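You operate a simulated robot arm through the tools that you are given. There is no shell and no other tool. Be economical: measure what you need, move in short steps, check, and stop when the job is done.

Carry out the task below with a simulated two-armed robot. There is one attempt and no reset: what you move stays moved.

JOB
Hold the green bowl on the steel counter by the fridge steady with one hand, lift the baking cup with the blue handle out of it with the other and set it down on the steel counter by the fridge. Set down upright: baking cup with the blue handle.

Only the result counts: the job must be done as asked and must still hold three seconds after the hand-in. Knocking over, shifting, dropping, spilling or breaking anything else fails it.

ROBOT AND FRAMES
Two 7-joint arms with two-finger parallel grippers on one trunk, on a base that drives. Base frame: it is fixed to the floor where the robot stands at the start and does not move with it; the origin is under the middle of the robot, x ahead of it, y to its left, z up. Lengths are in mm, angles in rad, forces in N, time in s.
The left shoulder is at the start at [70, 133, 1176], the right one opposite. With the tool pointing down near the work surface each hand reaches from about 100 to 640 mm from the robot's upright axis, wherever it stands, measured 20 degrees to its own side. Places, roughly: steel counter by the fridge [600, 500, 800]. Payload 1.57 kg a hand.
The tool frame of a hand sits at the grasp point between the pads (the TCP): z along the fingers, y along the line on which they close. The tips reach 30 mm beyond it. Largest opening 80 mm; finger width 17, thickness 12; the body of the gripper, 40 by 82 mm, starts 80 mm behind the TCP.
Orientation is told as [roll, pitch, yaw] about the base's x, y, z axes, in that order, counted from this pose: with the fingers straight down and closing along the base's y, the tool's x points along the base's -x, its y along +y and its z along -z.

CONTROLS
- The arms move only by the tool nudge_tool. It takes "left_plan", "right_plan" or both (then of equal length, played together; a hand with none holds still); each is one flat list of numbers, 7 for each row, row after row: the shift along the tool's x, y, z in units of 20 mm (1.0 is 20 mm), then the turn, a rotation vector about the tool's x, y, z in units of 6 degrees (1.0 is 6 degrees), then the opening, from 0 (shut) to 1 (fully open). In form: [tx, ty, tz, ax, ay, az, hand, tx, ty, tz, ax, ay, az, hand, ...]. A call has 1 to 20 rows; each row shifts and turns the commanded pose from where the row before left it, along the tool's axes as they then stand. A call with a number of a shift or a turn outside -1 to 1 is refused whole. A row lasts 0.2 s, in which the tool goes at most 50 mm and 0.15 rad; a call with a longer step from one row to the next is refused whole, and so is a gripper value outside its range. A pose out of reach is approached as far as the arm can. The call stops where the force on the tool passes 40 N (or 10 N more than at its start, if that is more) or the arm is blocked; 0.2 s more then pass. Each finger travels about 153 mm/s and halts on what it meets, pressing with about 40 N; the grip force reading is that of the motor and also rises with nothing between the fingers. The clock runs only during rows and for 0.2 s after the last one: add rows that do not move to give the fingers time. It gives the time, the measured TCP pose, the force on the tool (base axes), the opening and the grip force at its end, in the units of the frame above (readings bear some noise), with the torque about the TCP (base axes, N m) and any sound that the robot's microphone picked up, and new pictures: "show" is both (left out), scene, wrist or none (wrist: the cameras of the hands that moved).
- Cameras (640 x 400 px; columns grow to the right, rows downward): "scene" is now at [133.7, -13.7, 1395.8]; the picture's right is [-0.18, -0.98, 0.00], its down [-0.65, 0.12, -0.75] and it looks along [0.74, -0.13, -0.66] (base axes); focal length 252 px, centre (320, 200). "left" rides on the left gripper at [72, 7, -122] in its tool frame; the picture's right is [-0.09, 1.00, 0.00], its down [-0.84, -0.08, -0.54] and it looks along [-0.54, -0.05, 0.84] (tool axes); focal length 238 px, centre (320, 200). "right" rides on the right gripper at [72, -7, -122] in its tool frame; the picture's right is [0.09, 1.00, 0.00], its down [-0.84, 0.08, -0.54] and it looks along [-0.54, 0.05, 0.84] (tool axes); focal length 238 px, centre (320, 200). There is no depth. A picture from a camera that has moved, and an enlarged one, comes with that camera's place and axes in the base frame and with its lens.
- lift_body(by): slides the trunk up (or, below 0, down) by that many mm; the arms and the scene camera ride with it, the base frame stays. It gives what a move gives, with no picture.
- drive_base(legs): drives the robot by 1 to 6 legs, each [ahead, left, turn to the left] in mm, mm and rad, along the robot's own axes; the way and the turn of a leg run together, so that a leg with both is an arc; at most 1500 mm and 3.142 rad a leg. The arms and the cameras ride along, it lands a little off, and it stops where it bumps. It gives what a move gives, and a new picture of the scene camera.
- aim_head(pan, tilt): turns the head with the scene camera to pan (to the left, within 1.501 rad either way) and tilt (down, from -0.506 to 1.204), counted from straight ahead of the robot. It gives what a move gives, and a new picture of the scene camera.
- zoom(camera, box): a new picture of the part [left, top, right, bottom] of that camera's present view, enlarged. It takes no simulated time.
- close_job(): hands the job in; it is judged then, once.

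Work in short steps. Places have to be worked out from the pictures, the camera data and where the tool is seen: move nearer, look again, correct. Check each grasp and each placing, and mend what went wrong. You have 120 turns and 260 pictures in all, those below and enlarged ones among them. Open the grippers and draw the arms clear of the work before you hand the job in, unless the task says otherwise; then end with one line.

The tools are called after "Emit:" as name(argument=value, ...) on one line, values as JSON. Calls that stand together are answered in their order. nudge_tool: Moves the arms, as the interface text tells. Its arguments: {"type":"object","properties":{"left_plan":{"type":"array","items":{"type":"number"}},"right_plan":{"type":"array","items":{"type":"number"}},"show":{"type":"string","enum":["both","scene","wrist","none"]}},"required":[]} The other tools are called the same way: lift_body (by) slides the trunk up or down; drive_base (legs) drives the base; aim_head (pan, tilt) turns the head that bears the scene camera; zoom (camera, box) takes an enlarged picture of a part of a camera's view; close_job () hands the job in.

At the start:

```text
t: 0.0
left_tcp_pos: [475.1, 175.1, 1134.3]
left_tcp_rot: [0.002, 0.0, -0.001]
left_wrist_force: [0.1, 0.4, -1.4]
left_moment: [0.02, 0.0, -0.01]
left_grip_width: 80.3
left_grasp_force: 0.0
right_tcp_pos: [400.4, -205.3, 1173.6]
right_tcp_rot: [-0.002, 0.0, 0.0]
right_wrist_force: [0.3, 0.3, 0.6]
right_moment: [-0.03, -0.03, 0.0]
right_grip_width: 80.2
right_grasp_force: 0.0
trunk travel left (down, up): [-750.0, 190.0]
robot x, y, heading: [-0.5, -0.6, -0.002]
head pan, tilt: [-0.178, 0.723]
```

scene: 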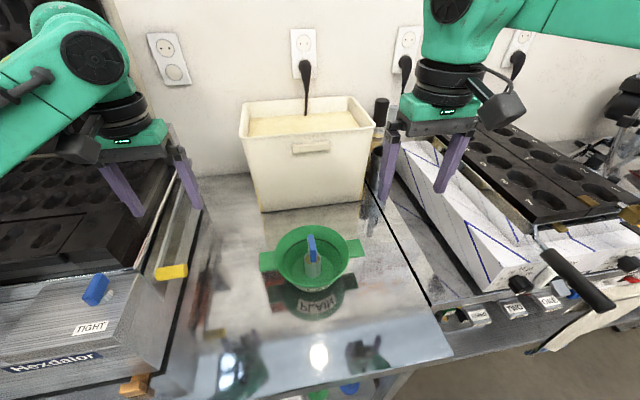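
right: 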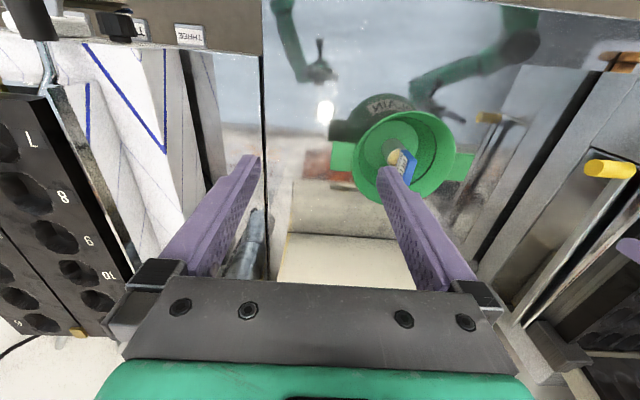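
left: 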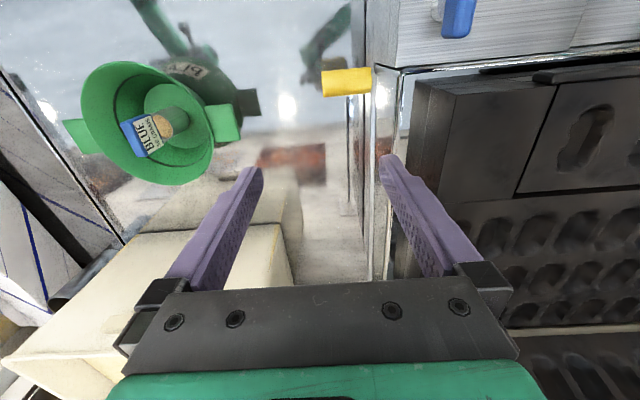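

The bowl looks to be near x 490, y −55. I zoom in for detail on the bowl and cup.

Emit:
zoom(camera="scene", box=[240, 200, 400, 300])

Emit:
zoom(camera="left", box=[50, 40, 290, 190])

Emit:
aim_head(pan=0.7, tilt=0.6)

```text
4.00 times, centred on (320, 250) of scene
camera zoom: at [133.7, -13.7, 1395.8], right [-0.18, -0.98, 0.0], down [-0.65, 0.12, -0.75], along [0.74, -0.13, -0.66], focal length 1008 px, centre (320, 0)
```

zoom: 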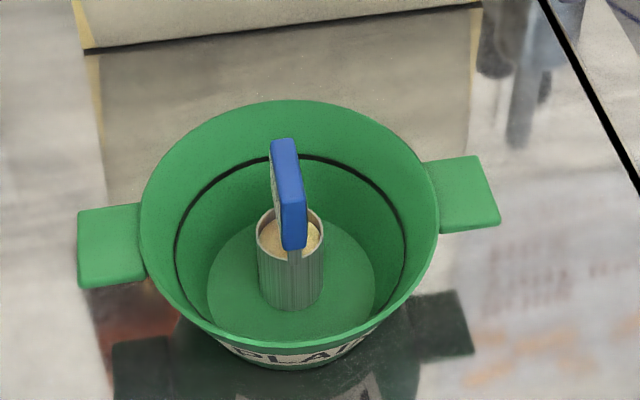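

```text
2.67 times, centred on (170, 115) of left
camera zoom: at [402.4, 182.5, 1257.2], right [0.09, 1.0, 0.0], down [0.84, -0.08, 0.54], along [0.54, -0.05, -0.84], focal length 636 px, centre (720, 427)
```

zoom: 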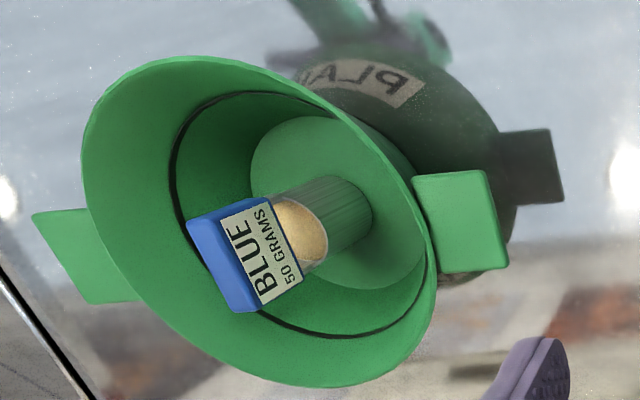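

```text
t: 1.2
left_tcp_pos: [473.8, 174.7, 1134.0]
left_tcp_rot: [0.001, -0.001, 0.0]
left_wrist_force: [0.3, 0.4, 0.1]
left_moment: [0.01, -0.01, -0.05]
left_grip_width: 79.9
left_grasp_force: 0.1
right_tcp_pos: [399.9, -205.2, 1174.3]
right_tcp_rot: [0.001, 0.0, 0.002]
right_wrist_force: [-0.5, -0.1, 0.9]
right_moment: [0.03, 0.02, 0.0]
right_grip_width: 79.9
right_grasp_force: 0.1
trunk travel left (down, up): [-750.0, 190.0]
robot x, y, heading: [-1.6, -0.7, 0.001]
head pan, tilt: [0.7, 0.6]
camera scene: at [118.6, 58.1, 1406.3], right [0.64, -0.77, 0.0], down [-0.43, -0.36, -0.82], along [0.63, 0.53, -0.57], focal length 252 px, centre (320, 200)
```

scene: 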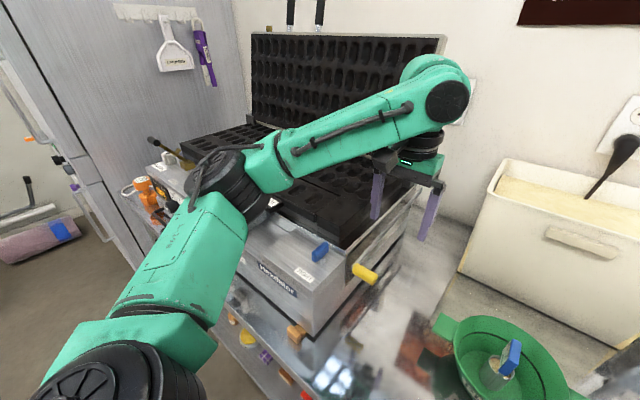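

The bowl's tabs triangulate to (476, 43, 930) and (475, −158, 930), so its centre is about (476, −57). I look at the cup from the right hand too.

Emit:
zoom(camera="right", box=[320, 80, 480, 220])

Emit:
aim_head(pan=-0.1, tilt=0.85)

```text
2.86 times, centred on (400, 150) of right
camera zoom: at [327.8, -212.5, 1295.4], right [-0.09, 1.0, 0.0], down [0.84, 0.08, 0.54], along [0.54, 0.05, -0.84], focal length 681 px, centre (91, 343)
```

zoom: 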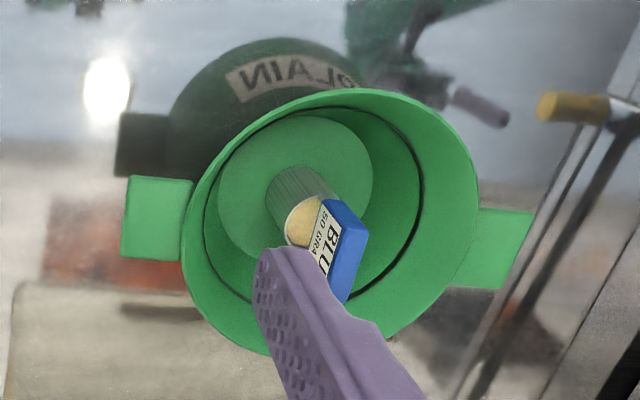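

```text
t: 2.3
left_tcp_pos: [474.0, 175.8, 1134.9]
left_tcp_rot: [-0.001, 0.001, 0.0]
left_wrist_force: [-0.8, 0.0, -0.8]
left_moment: [0.02, 0.03, -0.01]
left_grip_width: 80.0
left_grasp_force: 0.0
right_tcp_pos: [398.4, -204.9, 1173.5]
right_tcp_rot: [0.0, -0.001, 0.0]
right_wrist_force: [0.5, -0.5, 0.3]
right_moment: [0.02, 0.0, 0.02]
right_grip_width: 80.3
right_grasp_force: 0.0
trunk travel left (down, up): [-750.0, 190.0]
robot x, y, heading: [-2.8, 0.1, 0.0]
head pan, tilt: [-0.099, 0.85]
camera scene: at [128.7, -6.4, 1385.4], right [-0.1, -1.0, 0.0], down [-0.75, 0.07, -0.66], along [0.66, -0.07, -0.75], focal length 252 px, centre (320, 200)
```

scene: 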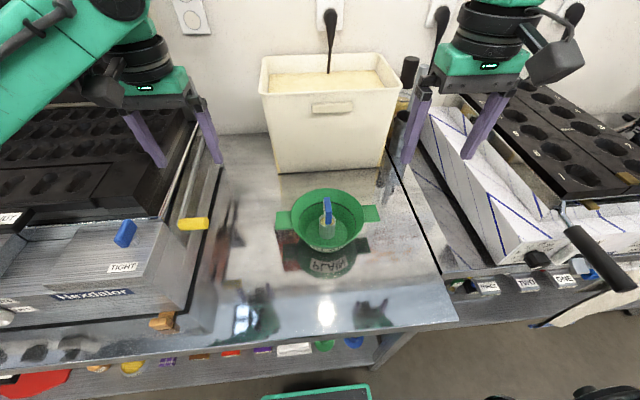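

Plan: the left hand turns 90° and tilts out to grip the +y tab across its x width. The right hand goes over the cup's slab handle at about (474, −57, 972), still high up.

Emit:
nudge_tool(left_plan=[0, 0, 0, 0, 0, 1, 1, 0, 0, 0, 0, 0, 1, 1, 0, 0, 0, 0, 0, 1, 1, 0, 0, 0, 0, 0, 1, 1, 0, 0, 0, 0, 0, 1, 1, 0, 0, 0, 0, 0, 1, 1, 0, 0, 0, 0, 0, 1, 1, 0, 0, 0, 0, 0, 1, 1, 0, 0, 0, 0, 0, 1, 1, 0, 0, 0, 0, 0, 1, 1, 0, 0, 0, 0, 0, 1, 1, 0, 0, 0, 0, 0, 1, 1, 0, 0, 0, 0, 0, 1, 1, 0, 0, 0, 0, 0, 1, 1, 0, 0, 0, 0, 0, 1, 1, 0, 0, 0, 0, -0.83, 0, 1, 0, 0, 0, 0, -0.83, 0, 1, 0, 0, 0, 0, -0.84, 0, 1], right_plan=[-0.208, 0.411, 0.206, 0, 0, 0, 1, -0.208, 0.411, 0.206, 0, 0, 0, 1, -0.208, 0.411, 0.206, 0, 0, 0, 1, -0.208, 0.411, 0.206, 0, 0, 0, 1, -0.208, 0.411, 0.206, 0, 0, 0, 1, -0.208, 0.411, 0.206, 0, 0, 0, 1, -0.208, 0.411, 0.206, 0, 0, 0, 1, -0.208, 0.411, 0.206, 0, 0, 0, 1, -0.208, 0.411, 0.206, 0, 0, 0, 1, -0.208, 0.411, 0.206, 0, 0, 0, 1, -0.208, 0.411, 0.206, 0, 0, 0, 1, -0.208, 0.411, 0.206, 0, 0, 0, 1, -0.208, 0.411, 0.206, 0, 0, 0, 1, -0.208, 0.411, 0.206, 0, 0, 0, 1, -0.208, 0.411, 0.206, 0, 0, 0, 1, -0.208, 0.411, 0.206, 0, 0, 0, 1, -0.208, 0.411, 0.206, 0, 0, 0, 1, -0.208, 0.411, 0.206, 0, 0, 0, 1])

```text
t: 6.1
left_tcp_pos: [472.1, 176.4, 1134.2]
left_tcp_rot: [-0.001, -0.263, -1.571]
left_wrist_force: [-0.7, -0.2, -0.6]
left_moment: [-0.02, 0.0, 0.0]
left_grip_width: 80.2
left_grasp_force: 0.1
right_tcp_pos: [448.8, -85.3, 1093.0]
right_tcp_rot: [0.001, 0.001, 0.0]
right_wrist_force: [0.0, 0.4, -0.3]
right_moment: [-0.01, 0.02, -0.03]
right_grip_width: 80.2
right_grasp_force: 0.1
right hand out of reach, approached as far as the arm can: row 14, 15, 16, 17, 18
trunk travel left (down, up): [-750.0, 190.0]
robot x, y, heading: [-0.6, -4.5, -0.003]
head pan, tilt: [-0.099, 0.85]
camera scene: at [128.7, -5.8, 1385.4], right [-0.1, -1.0, 0.0], down [-0.75, 0.07, -0.66], along [0.66, -0.07, -0.75], focal length 252 px, centre (320, 200)
camera right: at [376.3, -93.3, 1214.5], right [-0.09, 1.0, 0.0], down [0.84, 0.08, 0.54], along [0.54, 0.05, -0.84], focal length 238 px, centre (320, 200)
camera left: at [480.3, 277.7, 1233.9], right [1.0, -0.09, 0.02], down [-0.08, -0.67, 0.74], along [-0.05, -0.74, -0.67], focal length 238 px, centre (320, 200)
```

scene: 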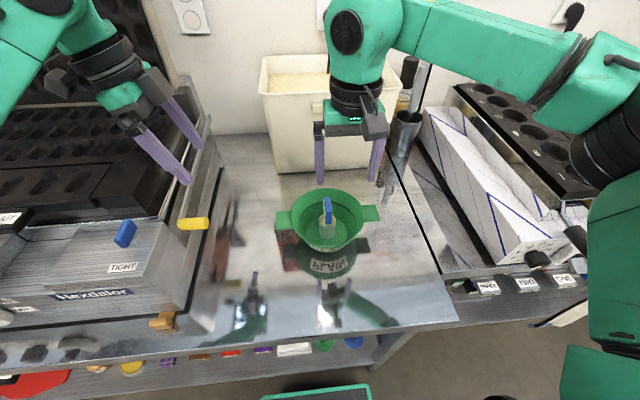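
right: 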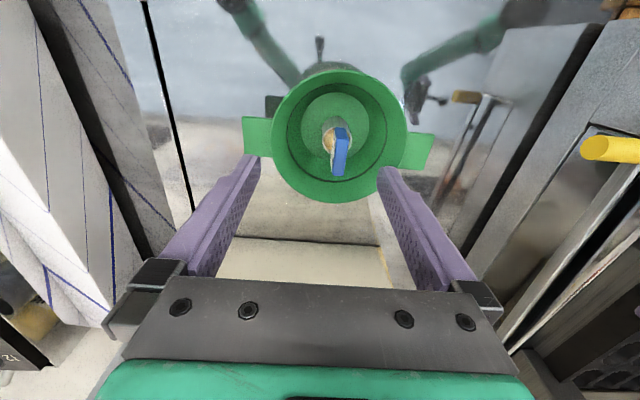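
left: 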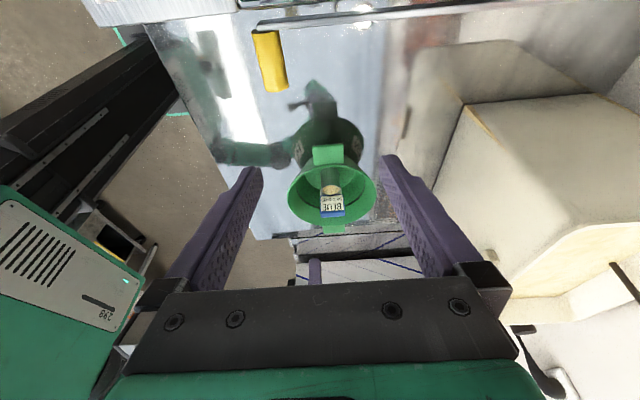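

The right arm runs short at this height. I raise the trunk 100 mm so that the shoulders sit above the work, then look again.

Emit:
lift_body(by=100)

Emit:
zoom(camera="left", box=[260, 100, 420, 250])

Emit:
zoom(camera="right", box=[230, 50, 450, 220])

```text
t: 7.5
left_tcp_pos: [474.6, 175.8, 1233.5]
left_tcp_rot: [-0.002, -0.262, -1.568]
left_wrist_force: [0.7, 0.0, 0.3]
left_moment: [0.0, 0.0, 0.02]
left_grip_width: 80.2
left_grasp_force: 0.1
right_tcp_pos: [448.0, -86.0, 1193.1]
right_tcp_rot: [0.003, 0.0, 0.001]
right_wrist_force: [-0.5, -0.3, 0.0]
right_moment: [-0.01, 0.02, -0.02]
right_grip_width: 79.8
right_grasp_force: 0.0
trunk travel left (down, up): [-850.0, 90.0]
robot x, y, heading: [-0.2, 1.3, -0.0]
head pan, tilt: [-0.099, 0.85]
```

```text
2.67 times, centred on (340, 175) of left
camera zoom: at [480.5, 277.0, 1334.0], right [1.0, -0.09, 0.02], down [-0.08, -0.67, 0.74], along [-0.05, -0.74, -0.67], focal length 636 px, centre (267, 267)
```

zoom: 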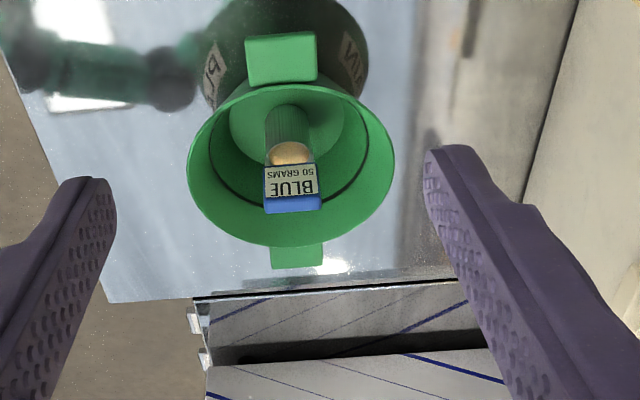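

```text
2.35 times, centred on (340, 135) of right
camera zoom: at [376.5, -93.9, 1314.4], right [-0.09, 1.0, 0.0], down [0.84, 0.08, 0.54], along [0.54, 0.05, -0.84], focal length 561 px, centre (273, 353)
```

zoom: 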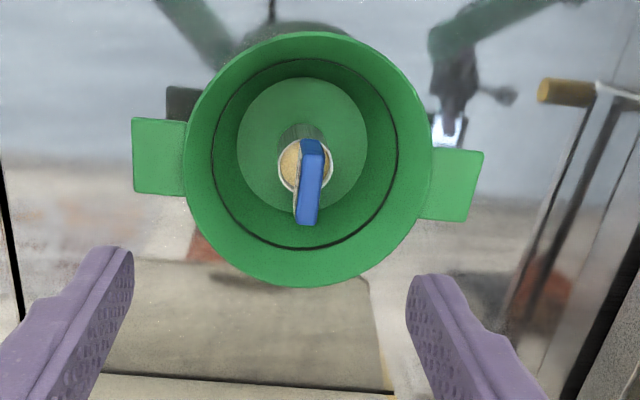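

Refined: slab centre about (478, −61), z 921–961; +y tab at (476, 42, 930), about 38 mm wide in x. I bring both hands to pre-grasp points.

Emit:
nudge_tool(left_plan=[-0.186, 0.005, 0.969, 0, 0, 0, 1, -0.186, 0.005, 0.969, 0, 0, 0, 1, -0.186, 0.005, 0.969, 0, 0, 0, 1, -0.186, 0.005, 0.969, 0, 0, 0, 1, -0.186, 0.005, 0.969, 0, 0, 0, 1, -0.186, 0.005, 0.969, 0, 0, 0, 1, -0.186, 0.005, 0.969, 0, 0, 0, 1, -0.186, 0.005, 0.969, 0, 0, 0, 1, -0.186, 0.005, 0.969, 0, 0, 0, 1, -0.186, 0.005, 0.969, 0, 0, 0, 1, -0.186, 0.005, 0.969, 0, 0, 0, 1, -0.186, 0.005, 0.969, 0, 0, 0, 1, -0.186, 0.005, 0.969, 0, 0, 0, 1], right_plan=[-0.115, 0.092, 0.454, 0, 0, 0, 1, -0.115, 0.092, 0.454, 0, 0, 0, 1, -0.115, 0.092, 0.454, 0, 0, 0, 1, -0.115, 0.092, 0.454, 0, 0, 0, 1, -0.115, 0.092, 0.454, 0, 0, 0, 1, -0.115, 0.092, 0.454, 0, 0, 0, 1, -0.115, 0.092, 0.454, 0, 0, 0, 1, -0.115, 0.092, 0.454, 0, 0, 0, 1, -0.115, 0.092, 0.454, 0, 0, 0, 1, -0.115, 0.092, 0.454, 0, 0, 0, 1, -0.115, 0.092, 0.454, 0, 0, 0, 1, -0.115, 0.092, 0.454, 0, 0, 0, 1, -0.115, 0.092, 0.454, 0, 0, 0, 1])

```text
t: 10.2
left_tcp_pos: [475.0, 63.9, 1002.7]
left_tcp_rot: [0.0, -0.26, -1.57]
left_wrist_force: [-0.1, 0.1, 0.2]
left_moment: [0.0, 0.05, 0.02]
left_grip_width: 80.0
left_grasp_force: 0.1
right_tcp_pos: [454.1, -95.9, 1079.5]
right_tcp_rot: [0.005, -0.002, -0.002]
right_wrist_force: [0.7, -0.5, -1.0]
right_moment: [0.07, -0.05, -0.01]
right_grip_width: 79.9
right_grasp_force: 0.0
right hand out of reach, approached as far as the arm can: row 2, 4, 6, 8, 9, 10, 11, 12, 13
trunk travel left (down, up): [-850.0, 90.0]
robot x, y, heading: [0.5, 0.0, -0.004]
head pan, tilt: [-0.099, 0.85]
camera scene: at [129.2, -7.0, 1485.4], right [-0.1, -1.0, 0.0], down [-0.75, 0.07, -0.66], along [0.66, -0.07, -0.75], focal length 252 px, centre (320, 200)
camera right: at [381.5, -104.0, 1200.5], right [-0.09, 1.0, 0.0], down [0.84, 0.08, 0.54], along [0.54, 0.05, -0.84], focal length 238 px, centre (320, 200)
camera left: at [481.8, 166.1, 1102.2], right [1.0, -0.09, 0.02], down [-0.08, -0.67, 0.74], along [-0.05, -0.74, -0.67], focal length 238 px, centre (320, 200)
```

scene: 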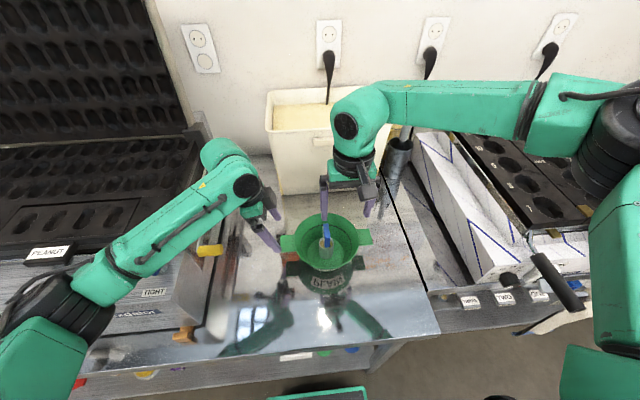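
right: 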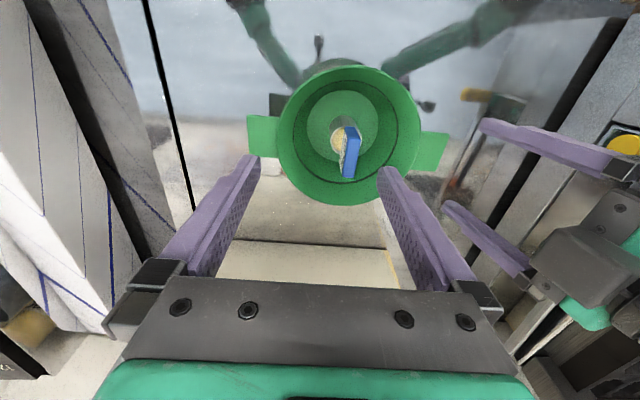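
left: 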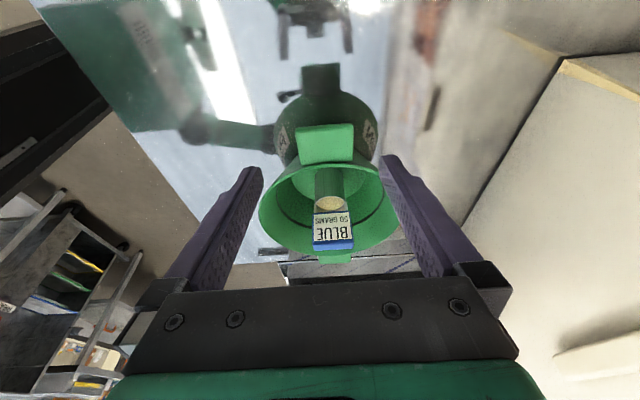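

The left hand is placed well. The right hand stops short at about (454, −96), so I probe which direction limits it: back 60 mm, then inward 60 mm.

Emit:
nudge_tool(right_plan=[1, 0, 0, 0, 0, 0, 1, 1, 0, 0, 0, 0, 0, 1, 1, 0, 0, 0, 0, 0, 1, 0, 0.7, 0, 0, 0, 0, 1, 0, 0.7, 0, 0, 0, 0, 1, 0, 0.7, 0, 0, 0, 0, 1], show="none")

```text
t: 11.7
left_tcp_pos: [474.5, 65.0, 1002.4]
left_tcp_rot: [0.0, -0.262, -1.569]
left_wrist_force: [-0.5, -1.0, -0.1]
left_moment: [-0.02, -0.04, -0.03]
left_grip_width: 80.3
left_grasp_force: 0.1
right_tcp_pos: [391.6, -58.4, 1080.1]
right_tcp_rot: [0.003, -0.002, -0.001]
right_wrist_force: [-1.2, 0.3, 0.6]
right_moment: [-0.02, 0.0, -0.02]
right_grip_width: 80.1
right_grasp_force: 0.0
right hand out of reach, approached as far as the arm can: row 6
trunk travel left (down, up): [-850.0, 90.0]
robot x, y, heading: [2.1, 0.9, 0.003]
head pan, tilt: [-0.099, 0.85]
```

The limit slants with reach. The slab is gripped across y, so I can pitch the right hand 25° (wrist nearer the robot) without hurting the grasp. I do that and go to a pre-grasp point.

Emit:
nudge_tool(right_plan=[0, 0, 0, 0, -0.834, 0, 1, 0, 0, 0, 0, -0.834, 0, 1, 0, 0, 0, 0, -0.834, 0, 1, 0, 0, 0, 0, -0.834, 0, 1, 0, 0, 0, 0, -0.834, 0, 1, -0.355, -0.067, 0.975, 0, 0, 0, 1, -0.355, -0.067, 0.975, 0, 0, 0, 1, -0.355, -0.067, 0.975, 0, 0, 0, 1])

```text
t: 13.4
left_tcp_pos: [475.5, 65.2, 1002.6]
left_tcp_rot: [-0.001, -0.26, -1.568]
left_wrist_force: [-0.4, -0.1, 0.4]
left_moment: [0.0, 0.0, 0.0]
left_grip_width: 80.0
left_grasp_force: 0.1
right_tcp_pos: [435.6, -65.5, 1038.2]
right_tcp_rot: [0.003, -0.435, -0.001]
right_wrist_force: [-0.8, -0.6, -0.4]
right_moment: [0.0, -0.04, 0.03]
right_grip_width: 80.0
right_grasp_force: 0.1
right hand out of reach, approached as far as the arm can: row 8
trunk travel left (down, up): [-850.0, 90.0]
robot x, y, heading: [-0.9, 1.7, -0.005]
head pan, tilt: [-0.099, 0.85]
camera scene: at [128.9, -6.7, 1485.4], right [-0.1, -1.0, 0.0], down [-0.75, 0.07, -0.66], along [0.66, -0.07, -0.75], focal length 252 px, centre (320, 200)
camera right: at [317.8, -73.3, 1117.3], right [-0.08, 1.0, -0.04], down [0.53, 0.07, 0.85], along [0.84, 0.05, -0.53], focal length 238 px, centre (320, 200)
```

scene: 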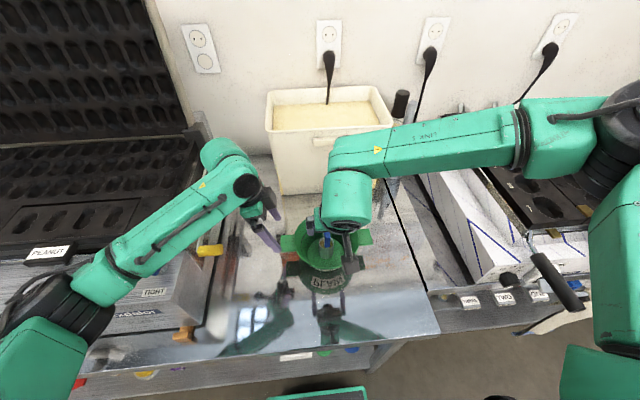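
right: 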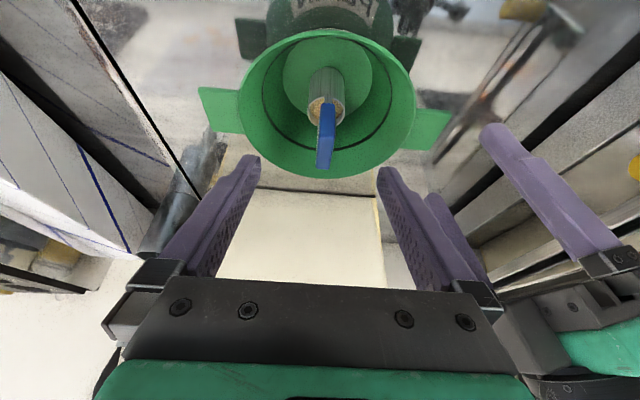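

Still at its limit, so I shift the base 50 mm left and 20 mm ahead. Both hands are clear above everything for this.

Emit:
drive_base(legs=[[20, 50, 0]])

```text
t: 14.4
left_tcp_pos: [492.3, 109.1, 1004.3]
left_tcp_rot: [0.0, -0.257, -1.569]
left_wrist_force: [-0.5, -0.8, -0.8]
left_moment: [0.06, -0.05, 0.07]
left_grip_width: 79.9
left_grasp_force: 0.0
right_tcp_pos: [452.1, -21.7, 1039.1]
right_tcp_rot: [0.007, -0.439, -0.007]
right_wrist_force: [-0.3, -0.9, -0.9]
right_moment: [0.01, -0.02, 0.04]
right_grip_width: 80.0
right_grasp_force: 0.0
trunk travel left (down, up): [-850.0, 90.0]
robot x, y, heading: [20.5, 47.4, 0.003]
head pan, tilt: [-0.099, 0.85]
camera scene: at [144.9, 34.7, 1485.7], right [-0.1, -0.99, -0.01], down [-0.75, 0.08, -0.66], along [0.66, -0.06, -0.75], focal length 252 px, centre (320, 200)
```

scene: 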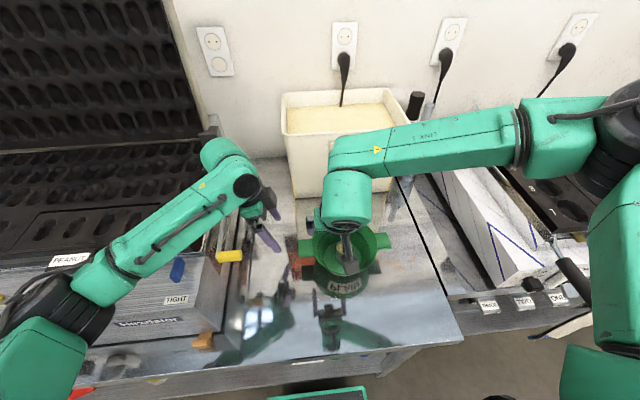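

Now both hands go back to their pre-grasp points relative to the bowl.

Emit:
nudge_tool(left_plan=[-0.72, -0.27, 0.22, 0, 0, 0, 1, -0.72, -0.27, 0.22, 0, 0, 0, 1, -0.72, -0.27, 0.22, 0, 0, 0, 1], right_plan=[0.26, -0.67, -0.07, 0, 0, 0, 1, 0.26, -0.67, -0.07, 0, 0, 0, 1, 0.26, -0.67, -0.07, 0, 0, 0, 1], show="wrist")

```text
t: 15.2
left_tcp_pos: [479.1, 68.9, 1001.2]
left_tcp_rot: [-0.002, -0.265, -1.571]
left_wrist_force: [-0.3, -0.5, 0.7]
left_moment: [-0.01, -0.01, 0.01]
left_grip_width: 80.1
left_grasp_force: 0.1
right_tcp_pos: [437.2, -55.1, 1036.2]
right_tcp_rot: [0.003, -0.435, -0.002]
right_wrist_force: [0.0, 0.3, -0.3]
right_moment: [0.0, -0.01, 0.02]
right_grip_width: 80.1
right_grasp_force: 0.1
trunk travel left (down, up): [-850.0, 90.0]
robot x, y, heading: [19.5, 49.8, 0.002]
head pan, tilt: [-0.099, 0.85]
camera right: at [320.4, -64.3, 1115.7], right [-0.08, 1.0, -0.04], down [0.53, 0.08, 0.85], along [0.84, 0.05, -0.53], focal length 238 px, centre (320, 200)
camera left: at [485.2, 170.7, 1100.2], right [1.0, -0.09, 0.02], down [-0.08, -0.67, 0.74], along [-0.05, -0.74, -0.67], focal length 238 px, centre (320, 200)
```

right: 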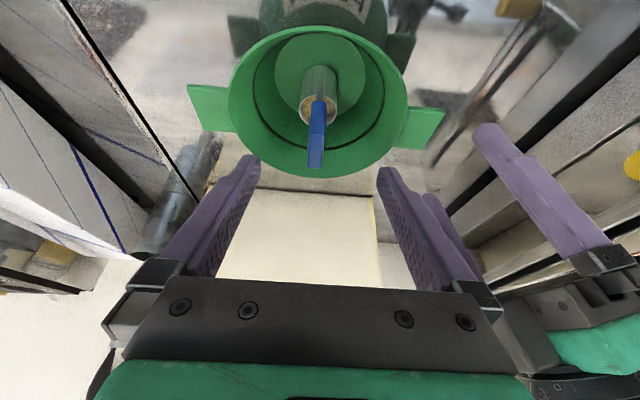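
left: 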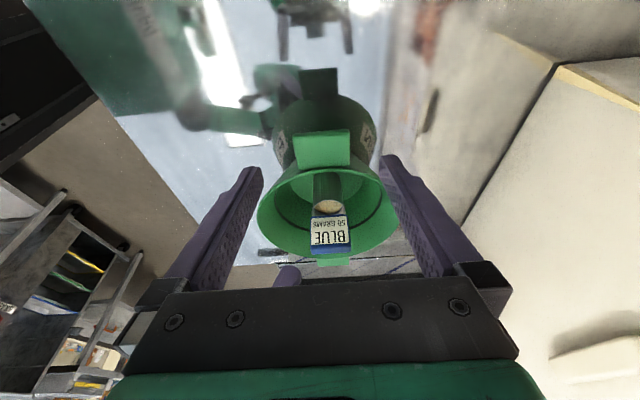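

Both points are reachable and the left fingers straddle the tab in x. I lower the left hand along its fingers by 78 mm to the tab.

Emit:
nudge_tool(left_plan=[-0.02, 0, 0.98, 0, 0, 0, 1, -0.02, 0, 0.98, 0, 0, 0, 1, -0.02, 0, 0.98, 0, 0, 0, 1, -0.02, 0, 0.96, 0, 0, 0, 1, 0, 0, 0, 0, 0, 0, 1])

```text
t: 16.4
left_tcp_pos: [480.0, 46.8, 925.0]
left_tcp_rot: [-0.001, -0.262, -1.571]
left_wrist_force: [0.1, -0.1, -0.7]
left_moment: [0.01, -0.02, -0.02]
left_grip_width: 79.9
left_grasp_force: 0.0
right_tcp_pos: [437.7, -56.6, 1035.6]
right_tcp_rot: [0.005, -0.436, -0.001]
right_wrist_force: [-1.1, 0.3, -0.6]
right_moment: [0.03, 0.0, 0.03]
right_grip_width: 79.8
right_grasp_force: 0.0
trunk travel left (down, up): [-850.0, 90.0]
robot x, y, heading: [16.8, 49.7, -0.0]
head pan, tilt: [-0.099, 0.85]
camera scene: at [148.2, 42.9, 1485.4], right [-0.1, -0.99, 0.0], down [-0.75, 0.07, -0.66], along [0.66, -0.07, -0.75], focal length 252 px, centre (320, 200)
camera left: at [486.6, 149.6, 1025.4], right [1.0, -0.09, 0.02], down [-0.08, -0.67, 0.74], along [-0.05, -0.74, -0.67], focal length 238 px, centre (320, 200)
```

scene: 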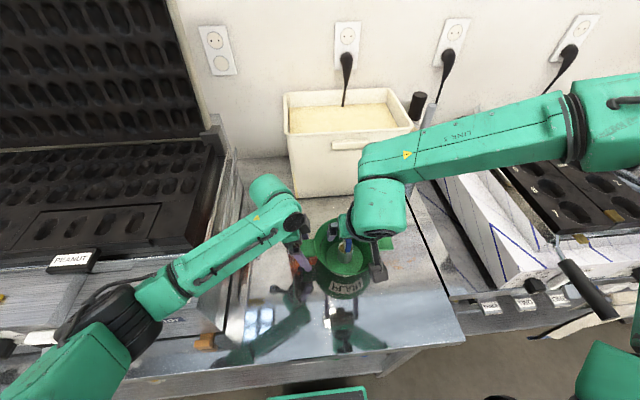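
left: 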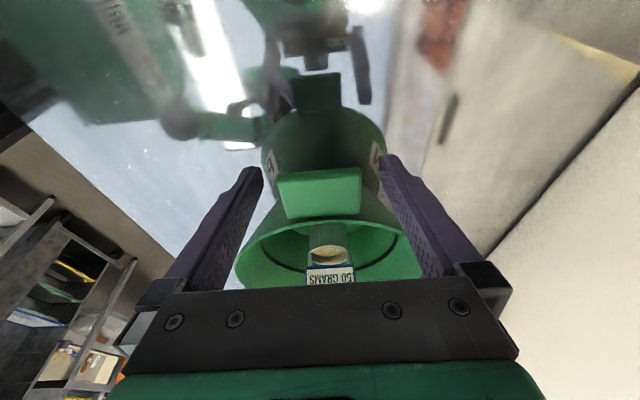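

The tab is centred at the grasp point (pixel 320, 188 against the TCP at 319, 192). I close the left hand on it.

Emit:
nudge_tool(left_plan=[0, 0, 0, 0, 0, 0, 0.68, 0, 0, 0, 0, 0, 0, 0.6, 0, 0, 0, 0, 0, 0, 0.5, 0, 0, 0, 0, 0, 0, 0.3], show="wrist")

```text
t: 17.4
left_tcp_pos: [480.2, 47.4, 926.6]
left_tcp_rot: [-0.002, -0.262, -1.568]
left_wrist_force: [-1.0, 0.3, 0.0]
left_moment: [0.07, -0.11, -0.08]
left_grip_width: 49.5
left_grasp_force: 39.9
right_tcp_pos: [437.8, -56.8, 1034.8]
right_tcp_rot: [0.004, -0.437, -0.001]
right_wrist_force: [-0.8, 0.4, 0.1]
right_moment: [-0.05, 0.01, -0.03]
right_grip_width: 80.0
right_grasp_force: 0.1
trunk travel left (down, up): [-850.0, 90.0]
robot x, y, heading: [21.2, 49.8, 0.002]
head pan, tilt: [-0.099, 0.85]
camera left: at [486.6, 149.5, 1025.7], right [1.0, -0.09, 0.02], down [-0.08, -0.67, 0.74], along [-0.05, -0.74, -0.67], focal length 238 px, centre (320, 200)
```

left: 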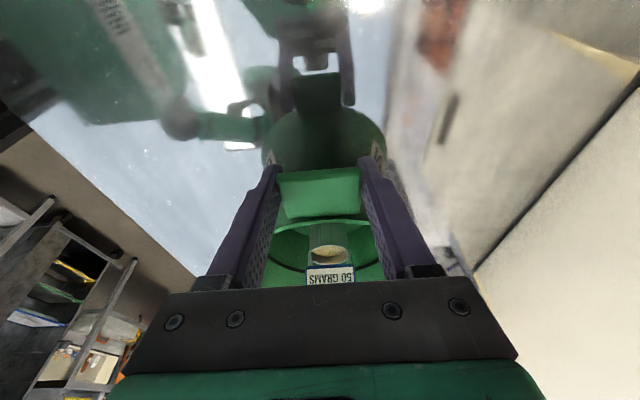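

The left grip is firm at 49.5 mm and 40 N with no net side force. Now I lower the right hand most of the way, correct 3 mm in y, and check.

Emit:
nudge_tool(right_plan=[0.01, -0.05, 0.9, 0, 0, 0, 1, 0.01, -0.06, 0.9, 0, 0, 0, 1, 0.01, -0.06, 0.9, 0, 0, 0, 1, 0.01, 0, 0.9, 0, 0, 0, 1, 0, 0, 0, 0, 0, 0, 1])

Emit:
zoom(camera="scene", box=[270, 180, 430, 300])

```text
t: 18.6
left_tcp_pos: [480.8, 48.3, 925.5]
left_tcp_rot: [-0.002, -0.264, -1.572]
left_wrist_force: [0.0, 0.3, 0.4]
left_moment: [0.05, 0.02, -0.05]
left_grip_width: 49.8
left_grasp_force: 40.5
right_tcp_pos: [468.3, -63.3, 971.2]
right_tcp_rot: [0.005, -0.437, -0.002]
right_wrist_force: [-0.3, -0.5, 0.1]
right_moment: [0.02, -0.01, -0.03]
right_grip_width: 79.9
right_grasp_force: 0.0
right hand out of reach, approached as far as the arm can: row 4
trunk travel left (down, up): [-850.0, 90.0]
robot x, y, heading: [20.4, 51.9, 0.001]
head pan, tilt: [-0.099, 0.85]
camera scene: at [148.5, 42.7, 1485.4], right [-0.1, -0.99, 0.0], down [-0.75, 0.07, -0.66], along [0.66, -0.07, -0.75], focal length 252 px, centre (320, 200)
camera right: at [350.2, -71.8, 1051.6], right [-0.08, 1.0, -0.04], down [0.53, 0.07, 0.85], along [0.84, 0.05, -0.53], focal length 238 px, centre (320, 200)
```

scene: 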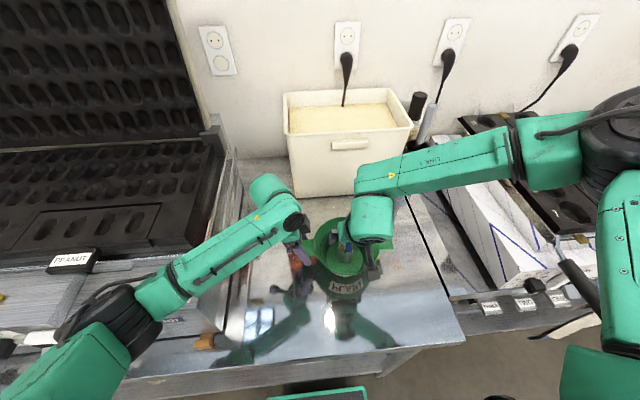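
right: 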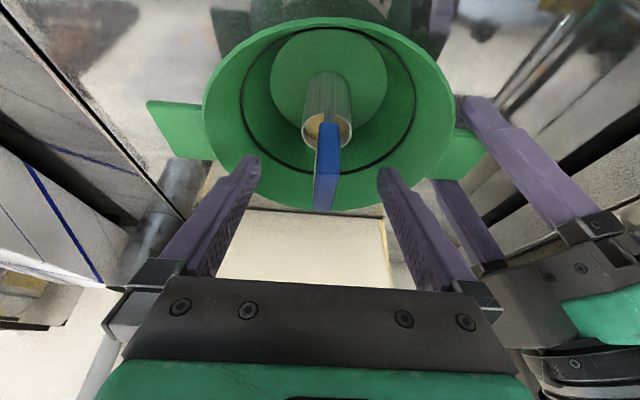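

```text
3.33 times, centred on (350, 240) of scene
camera zoom: at [148.5, 42.7, 1485.4], right [-0.1, -0.99, 0.0], down [-0.75, 0.07, -0.66], along [0.66, -0.07, -0.75], focal length 840 px, centre (220, 67)
```

zoom: 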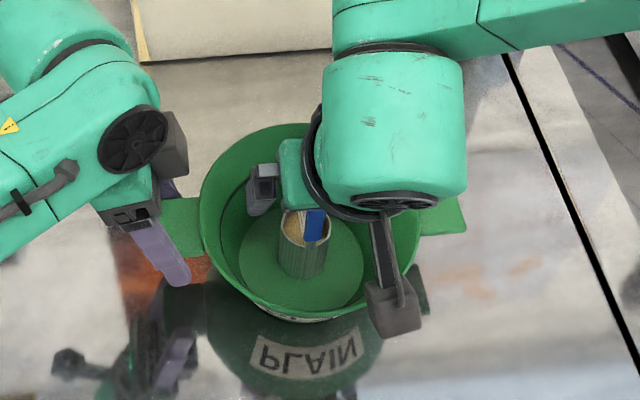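

The right hand reached its limit about 25 mm short, and the slab sits about 4 mm toward +y of the TCP. I pitch the hand 14° more to bring the wrist nearer, then advance.

Emit:
nudge_tool(right_plan=[0, 0, 0, 0, -0.8, 0, 1, 0, 0, 0, 0, -0.8, 0, 1, 0, 0, 0, 0, -0.8, 0, 1, 0.18, 0.1, 0.6, 0, 0, 0, 1, 0.18, 0.1, 0.6, 0, 0, 0, 1, 0, 0, 0, 0, 0, 0, 1], show="wrist")

Emit:
zoom(camera="scene", box=[270, 180, 430, 300])

```text
t: 20.0
left_tcp_pos: [479.7, 46.8, 925.8]
left_tcp_rot: [-0.002, -0.263, -1.573]
left_wrist_force: [-0.1, 0.0, 0.0]
left_moment: [0.05, 0.02, -0.02]
left_grip_width: 49.7
left_grasp_force: 40.1
right_tcp_pos: [471.2, -80.0, 969.5]
right_tcp_rot: [0.003, -0.687, -0.001]
right_wrist_force: [-0.5, 0.0, -0.4]
right_moment: [0.02, -0.02, 0.01]
right_grip_width: 80.0
right_grasp_force: 0.0
right hand out of reach, approached as far as the arm can: row 2, 3, 4, 5
trunk travel left (down, up): [-850.0, 90.0]
robot x, y, heading: [16.6, 50.3, 0.001]
head pan, tilt: [-0.099, 0.85]
camera right: at [338.8, -88.2, 1017.6], right [-0.07, 1.0, -0.06], down [0.3, 0.07, 0.95], along [0.95, 0.05, -0.31], focal length 238 px, centre (320, 200)
```

right: 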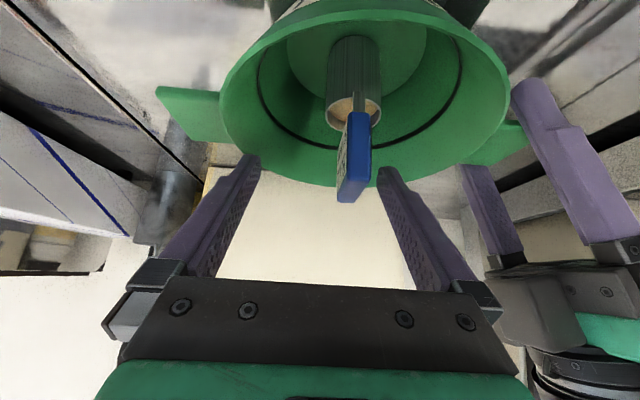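

```text
3.33 times, centred on (350, 240) of scene
camera zoom: at [148.5, 42.7, 1485.4], right [-0.1, -0.99, 0.0], down [-0.75, 0.07, -0.66], along [0.66, -0.07, -0.75], focal length 840 px, centre (220, 67)
```

zoom: 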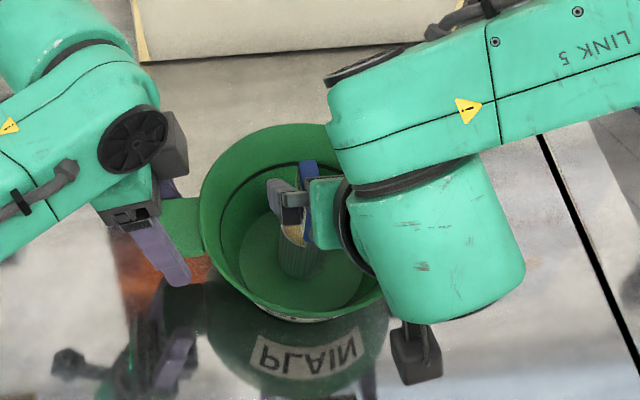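

Pitching made it worse: the limit loosens as the hand sits higher relative to the shoulders, so raising the trunk was wrong. I release the tab, draw both hands up, and will then lower the trunk.

Emit:
nudge_tool(left_plan=[0, 0, 0, 0, 0, 0, 0.7, 0, 0, 0, 0, 0, 0, 1, 0, 0, 0, 0, 0, 0, 1, 0, 0, -1, 0, 0, 0, 1, 0, 0, -1, 0, 0, 0, 1, 0, 0, -1, 0, 0, 0, 1, 0, 0, -1, 0, 0, 0, 1, 0, 0, -1, 0, 0, 0, 1, 0, 0, -1, 0, 0, 0, 1, 0, 0, -1, 0, 0, 0, 1, 0, 0, -1, 0, 0, 0, 1, 0, 0, -1, 0, 0, 0, 1, 0, 0, -1, 0, 0, 0, 1, 0, 0, -1, 0, 0, 0, 1, 0, 0, -1, 0, 0, 0, 1, 0, 0, 0, 0, 0, 0, 1], right_plan=[0, 0, 0, 0, 0, 0, 1, 0, 0, 0, 0, 0, 0, 1, 0, 0, 0, 0, 0, 0, 1, 0, 0, -1, 0, 0, 0, 1, 0, 0, -1, 0, 0, 0, 1, 0, 0, -1, 0, 0, 0, 1, 0, 0, -1, 0, 0, 0, 1, 0, 0, -1, 0, 0, 0, 1, -0.76, 0, -0.93, 0, 0, 0, 1, -0.76, 0, -0.93, 0, 0, 0, 1, -0.76, 0, -0.93, 0, 0, 0, 1, -0.76, 0, -0.93, 0, 0, 0, 1, -0.76, 0, -0.93, 0, 0, 0, 1, 0, 0, 0, 0, 0.8, 0, 1, 0, 0, 0, 0, 0.8, 0, 1, 0, 0, 0, 0, 0.8, 0, 1], show="scene")

```text
t: 23.4
left_tcp_pos: [478.9, 108.3, 1158.6]
left_tcp_rot: [-0.003, -0.263, -1.57]
left_wrist_force: [-0.3, 1.2, -0.4]
left_moment: [-0.02, 0.01, -0.02]
left_grip_width: 80.1
left_grasp_force: 0.0
right_tcp_pos: [407.7, -79.0, 1168.8]
right_tcp_rot: [0.004, -0.435, -0.003]
right_wrist_force: [-0.3, -0.6, 0.0]
right_moment: [0.01, 0.01, -0.02]
right_grip_width: 80.3
right_grasp_force: 0.1
trunk travel left (down, up): [-850.0, 90.0]
robot x, y, heading: [17.1, 50.8, 0.004]
head pan, tilt: [-0.099, 0.85]
camera scene: at [148.6, 42.7, 1485.4], right [-0.1, -0.99, 0.0], down [-0.75, 0.07, -0.66], along [0.66, -0.07, -0.75], focal length 252 px, centre (320, 200)
```

scene: 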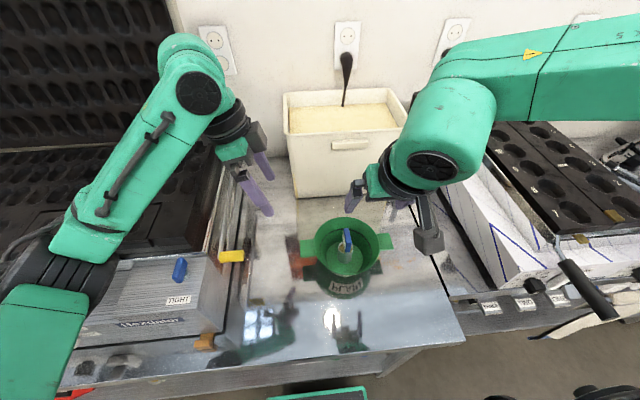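

I lower the trunk 80 mm first, watching the left elbow near the machine.

Emit:
lift_body(by=-80)

Emit:
aim_head(pan=0.5, tilt=0.9)

```text
t: 24.6
left_tcp_pos: [478.2, 109.2, 1077.6]
left_tcp_rot: [-0.001, -0.264, -1.572]
left_wrist_force: [0.1, 0.0, -1.4]
left_moment: [-0.02, 0.0, -0.02]
left_grip_width: 79.6
left_grasp_force: 0.0
right_tcp_pos: [408.3, -79.9, 1087.6]
right_tcp_rot: [0.003, -0.436, -0.002]
right_wrist_force: [-1.0, -0.4, 0.1]
right_moment: [0.0, 0.0, 0.02]
right_grip_width: 80.0
right_grasp_force: 0.0
trunk travel left (down, up): [-770.0, 170.0]
robot x, y, heading: [20.7, 50.3, -0.002]
head pan, tilt: [-0.099, 0.85]
```

```text
t: 25.6
left_tcp_pos: [477.8, 108.6, 1079.1]
left_tcp_rot: [-0.001, -0.263, -1.57]
left_wrist_force: [0.2, -0.8, 0.0]
left_moment: [0.01, 0.02, -0.01]
left_grip_width: 80.1
left_grasp_force: 0.0
right_tcp_pos: [407.7, -80.9, 1089.0]
right_tcp_rot: [0.003, -0.436, -0.002]
right_wrist_force: [-0.6, -0.1, 0.4]
right_moment: [0.02, -0.01, -0.01]
right_grip_width: 79.9
right_grasp_force: 0.0
trunk travel left (down, up): [-770.0, 170.0]
robot x, y, heading: [19.3, 50.8, 0.004]
head pan, tilt: [0.499, 0.901]
camera scene: at [136.8, 86.5, 1401.5], right [0.48, -0.88, 0.0], down [-0.69, -0.37, -0.62], along [0.55, 0.3, -0.78], focal length 252 px, centre (320, 200)
```

scene: 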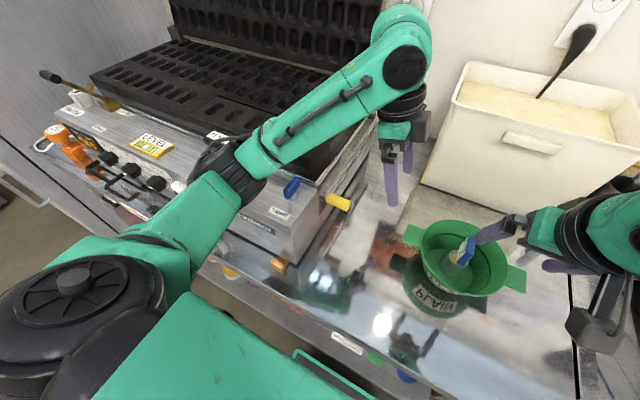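

Left elbow is well above the machine. I test the right hand's approach again with this trunk height, stopping just above the grasp point.

Emit:
nudge_tool(right_plan=[-0.03, 0.26, 0.958, 0, 0, 0, 1, -0.03, 0.26, 0.958, 0, 0, 0, 1, -0.03, 0.26, 0.958, 0, 0, 0, 1, -0.03, 0.25, 0.958, 0, 0, 0, 1, -0.03, 0, 0.958, 0, 0, 0, 1, -0.03, 0, 0.958, 0, 0, 0, 1, 0, 0, 0.958, 0, 0, 0, 1], show="wrist")

```text
t: 27.2
left_tcp_pos: [479.0, 107.7, 1077.8]
left_tcp_rot: [-0.003, -0.263, -1.57]
left_wrist_force: [-1.0, -0.7, -0.1]
left_moment: [0.0, 0.01, 0.0]
left_grip_width: 79.8
left_grasp_force: 0.0
right_tcp_pos: [469.7, -60.2, 969.1]
right_tcp_rot: [0.004, -0.437, -0.002]
right_wrist_force: [0.1, 0.1, 0.5]
right_moment: [0.01, 0.01, -0.02]
right_grip_width: 80.2
right_grasp_force: 0.1
trunk travel left (down, up): [-770.0, 170.0]
robot x, y, heading: [21.7, 48.1, -0.001]
head pan, tilt: [0.499, 0.901]
camera right: at [351.5, -68.4, 1047.9], right [-0.08, 1.0, -0.04], down [0.53, 0.07, 0.85], along [0.84, 0.05, -0.53], focal length 238 px, centre (320, 200)
```

right: 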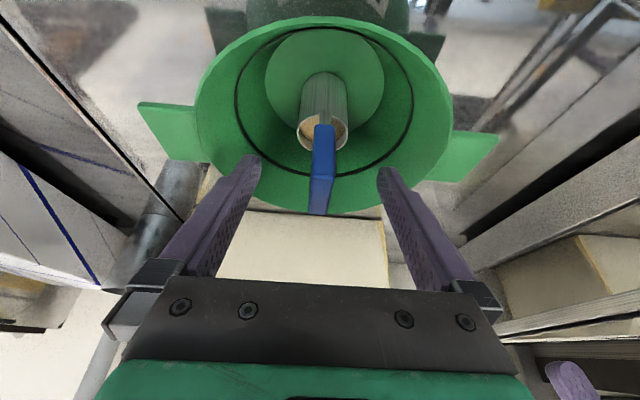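

Reached, and the slab is centred between the fingers to within about 1 mm. I go the last 23 mm to prove reach, with the hand still open.

Emit:
nudge_tool(right_plan=[0, 0.03, 0.6, 0, 0, 0, 1, 0.04, 0.02, 0.58, 0, 0, 0, 1], show="wrist")

```text
t: 27.8
left_tcp_pos: [478.9, 109.3, 1077.7]
left_tcp_rot: [-0.002, -0.262, -1.57]
left_wrist_force: [-0.3, -0.5, 0.7]
left_moment: [-0.01, -0.03, -0.01]
left_grip_width: 80.1
left_grasp_force: 0.0
right_tcp_pos: [479.7, -59.1, 946.2]
right_tcp_rot: [0.003, -0.437, -0.002]
right_wrist_force: [-0.2, -0.5, -0.1]
right_moment: [0.01, 0.0, 0.02]
right_grip_width: 79.9
right_grasp_force: 0.1
trunk travel left (down, up): [-770.0, 170.0]
robot x, y, heading: [19.1, 50.1, -0.003]
head pan, tilt: [0.499, 0.901]
camera right: at [361.2, -67.8, 1026.2], right [-0.08, 1.0, -0.04], down [0.53, 0.07, 0.85], along [0.84, 0.05, -0.53], focal length 238 px, centre (320, 200)
```

right: 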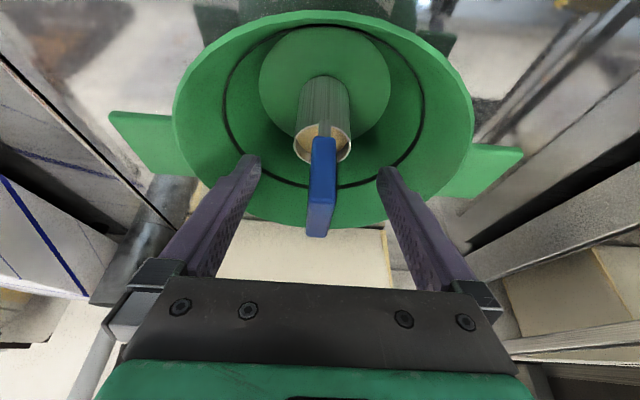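

The slab lies right at the grasp point. Now the left hand returns to the tab pose (479.5, 47, 925.5).

Emit:
nudge_tool(left_plan=[-0.33, 0, 1, 0, 0, 0, 1, -0.33, 0, 1, 0, 0, 0, 1, -0.33, 0, 1, 0, 0, 0, 1, 0, 0, 1, 0, 0, 0, 1, 0, 0, 1, 0, 0, 0, 1, 0, 0, 1, 0, 0, 0, 1, 0, 0, 1, 0, 0, 0, 1, 0, 0, 1, 0, 0, 0, 1, 0, 0, 0.1, 0, 0, 0, 1])

```text
t: 29.8
left_tcp_pos: [474.9, 47.0, 928.5]
left_tcp_rot: [0.003, -0.262, -1.572]
left_wrist_force: [-0.6, -0.3, -0.1]
left_moment: [-0.01, -0.01, 0.0]
left_grip_width: 80.1
left_grasp_force: 0.1
right_tcp_pos: [475.3, -59.6, 947.9]
right_tcp_rot: [0.004, -0.441, -0.002]
right_wrist_force: [0.5, 0.3, -0.1]
right_moment: [-0.03, 0.0, -0.01]
right_grip_width: 80.1
right_grasp_force: 0.0
trunk travel left (down, up): [-770.0, 170.0]
robot x, y, heading: [20.5, 47.4, 0.002]
head pan, tilt: [0.499, 0.901]
camera scene: at [133.2, 85.3, 1401.8], right [0.48, -0.88, 0.0], down [-0.69, -0.37, -0.62], along [0.55, 0.3, -0.78], focal length 252 px, centre (320, 200)
camera left: at [481.0, 149.0, 1028.2], right [1.0, -0.09, 0.03], down [-0.08, -0.67, 0.74], along [-0.05, -0.74, -0.67], focal length 238 px, centre (320, 200)
```

scene: 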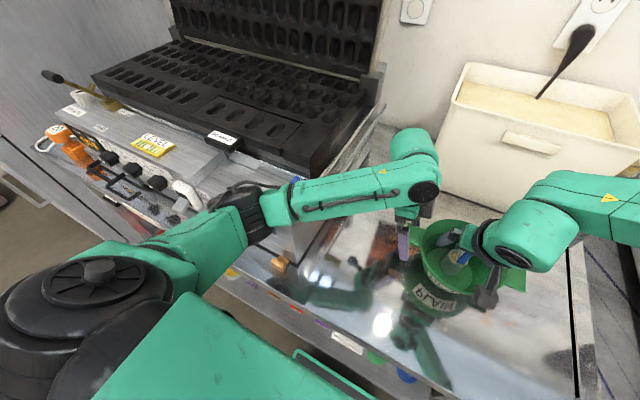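
left: 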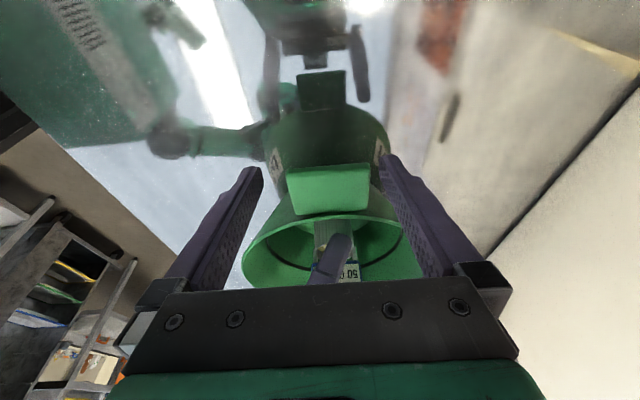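

Both hands shifted about −4 mm in x, so the left elbow may be touching the machine. I look closely.

Emit:
zoom(camera="scene", box=[160, 130, 400, 290])

```text
2.50 times, centred on (280, 210) of scene
camera zoom: at [133.2, 85.3, 1401.8], right [0.48, -0.88, 0.0], down [-0.69, -0.37, -0.62], along [0.55, 0.3, -0.78], focal length 630 px, centre (420, 175)
```

zoom: 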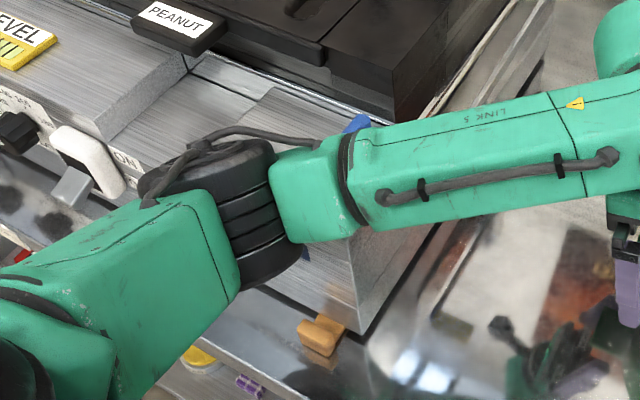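

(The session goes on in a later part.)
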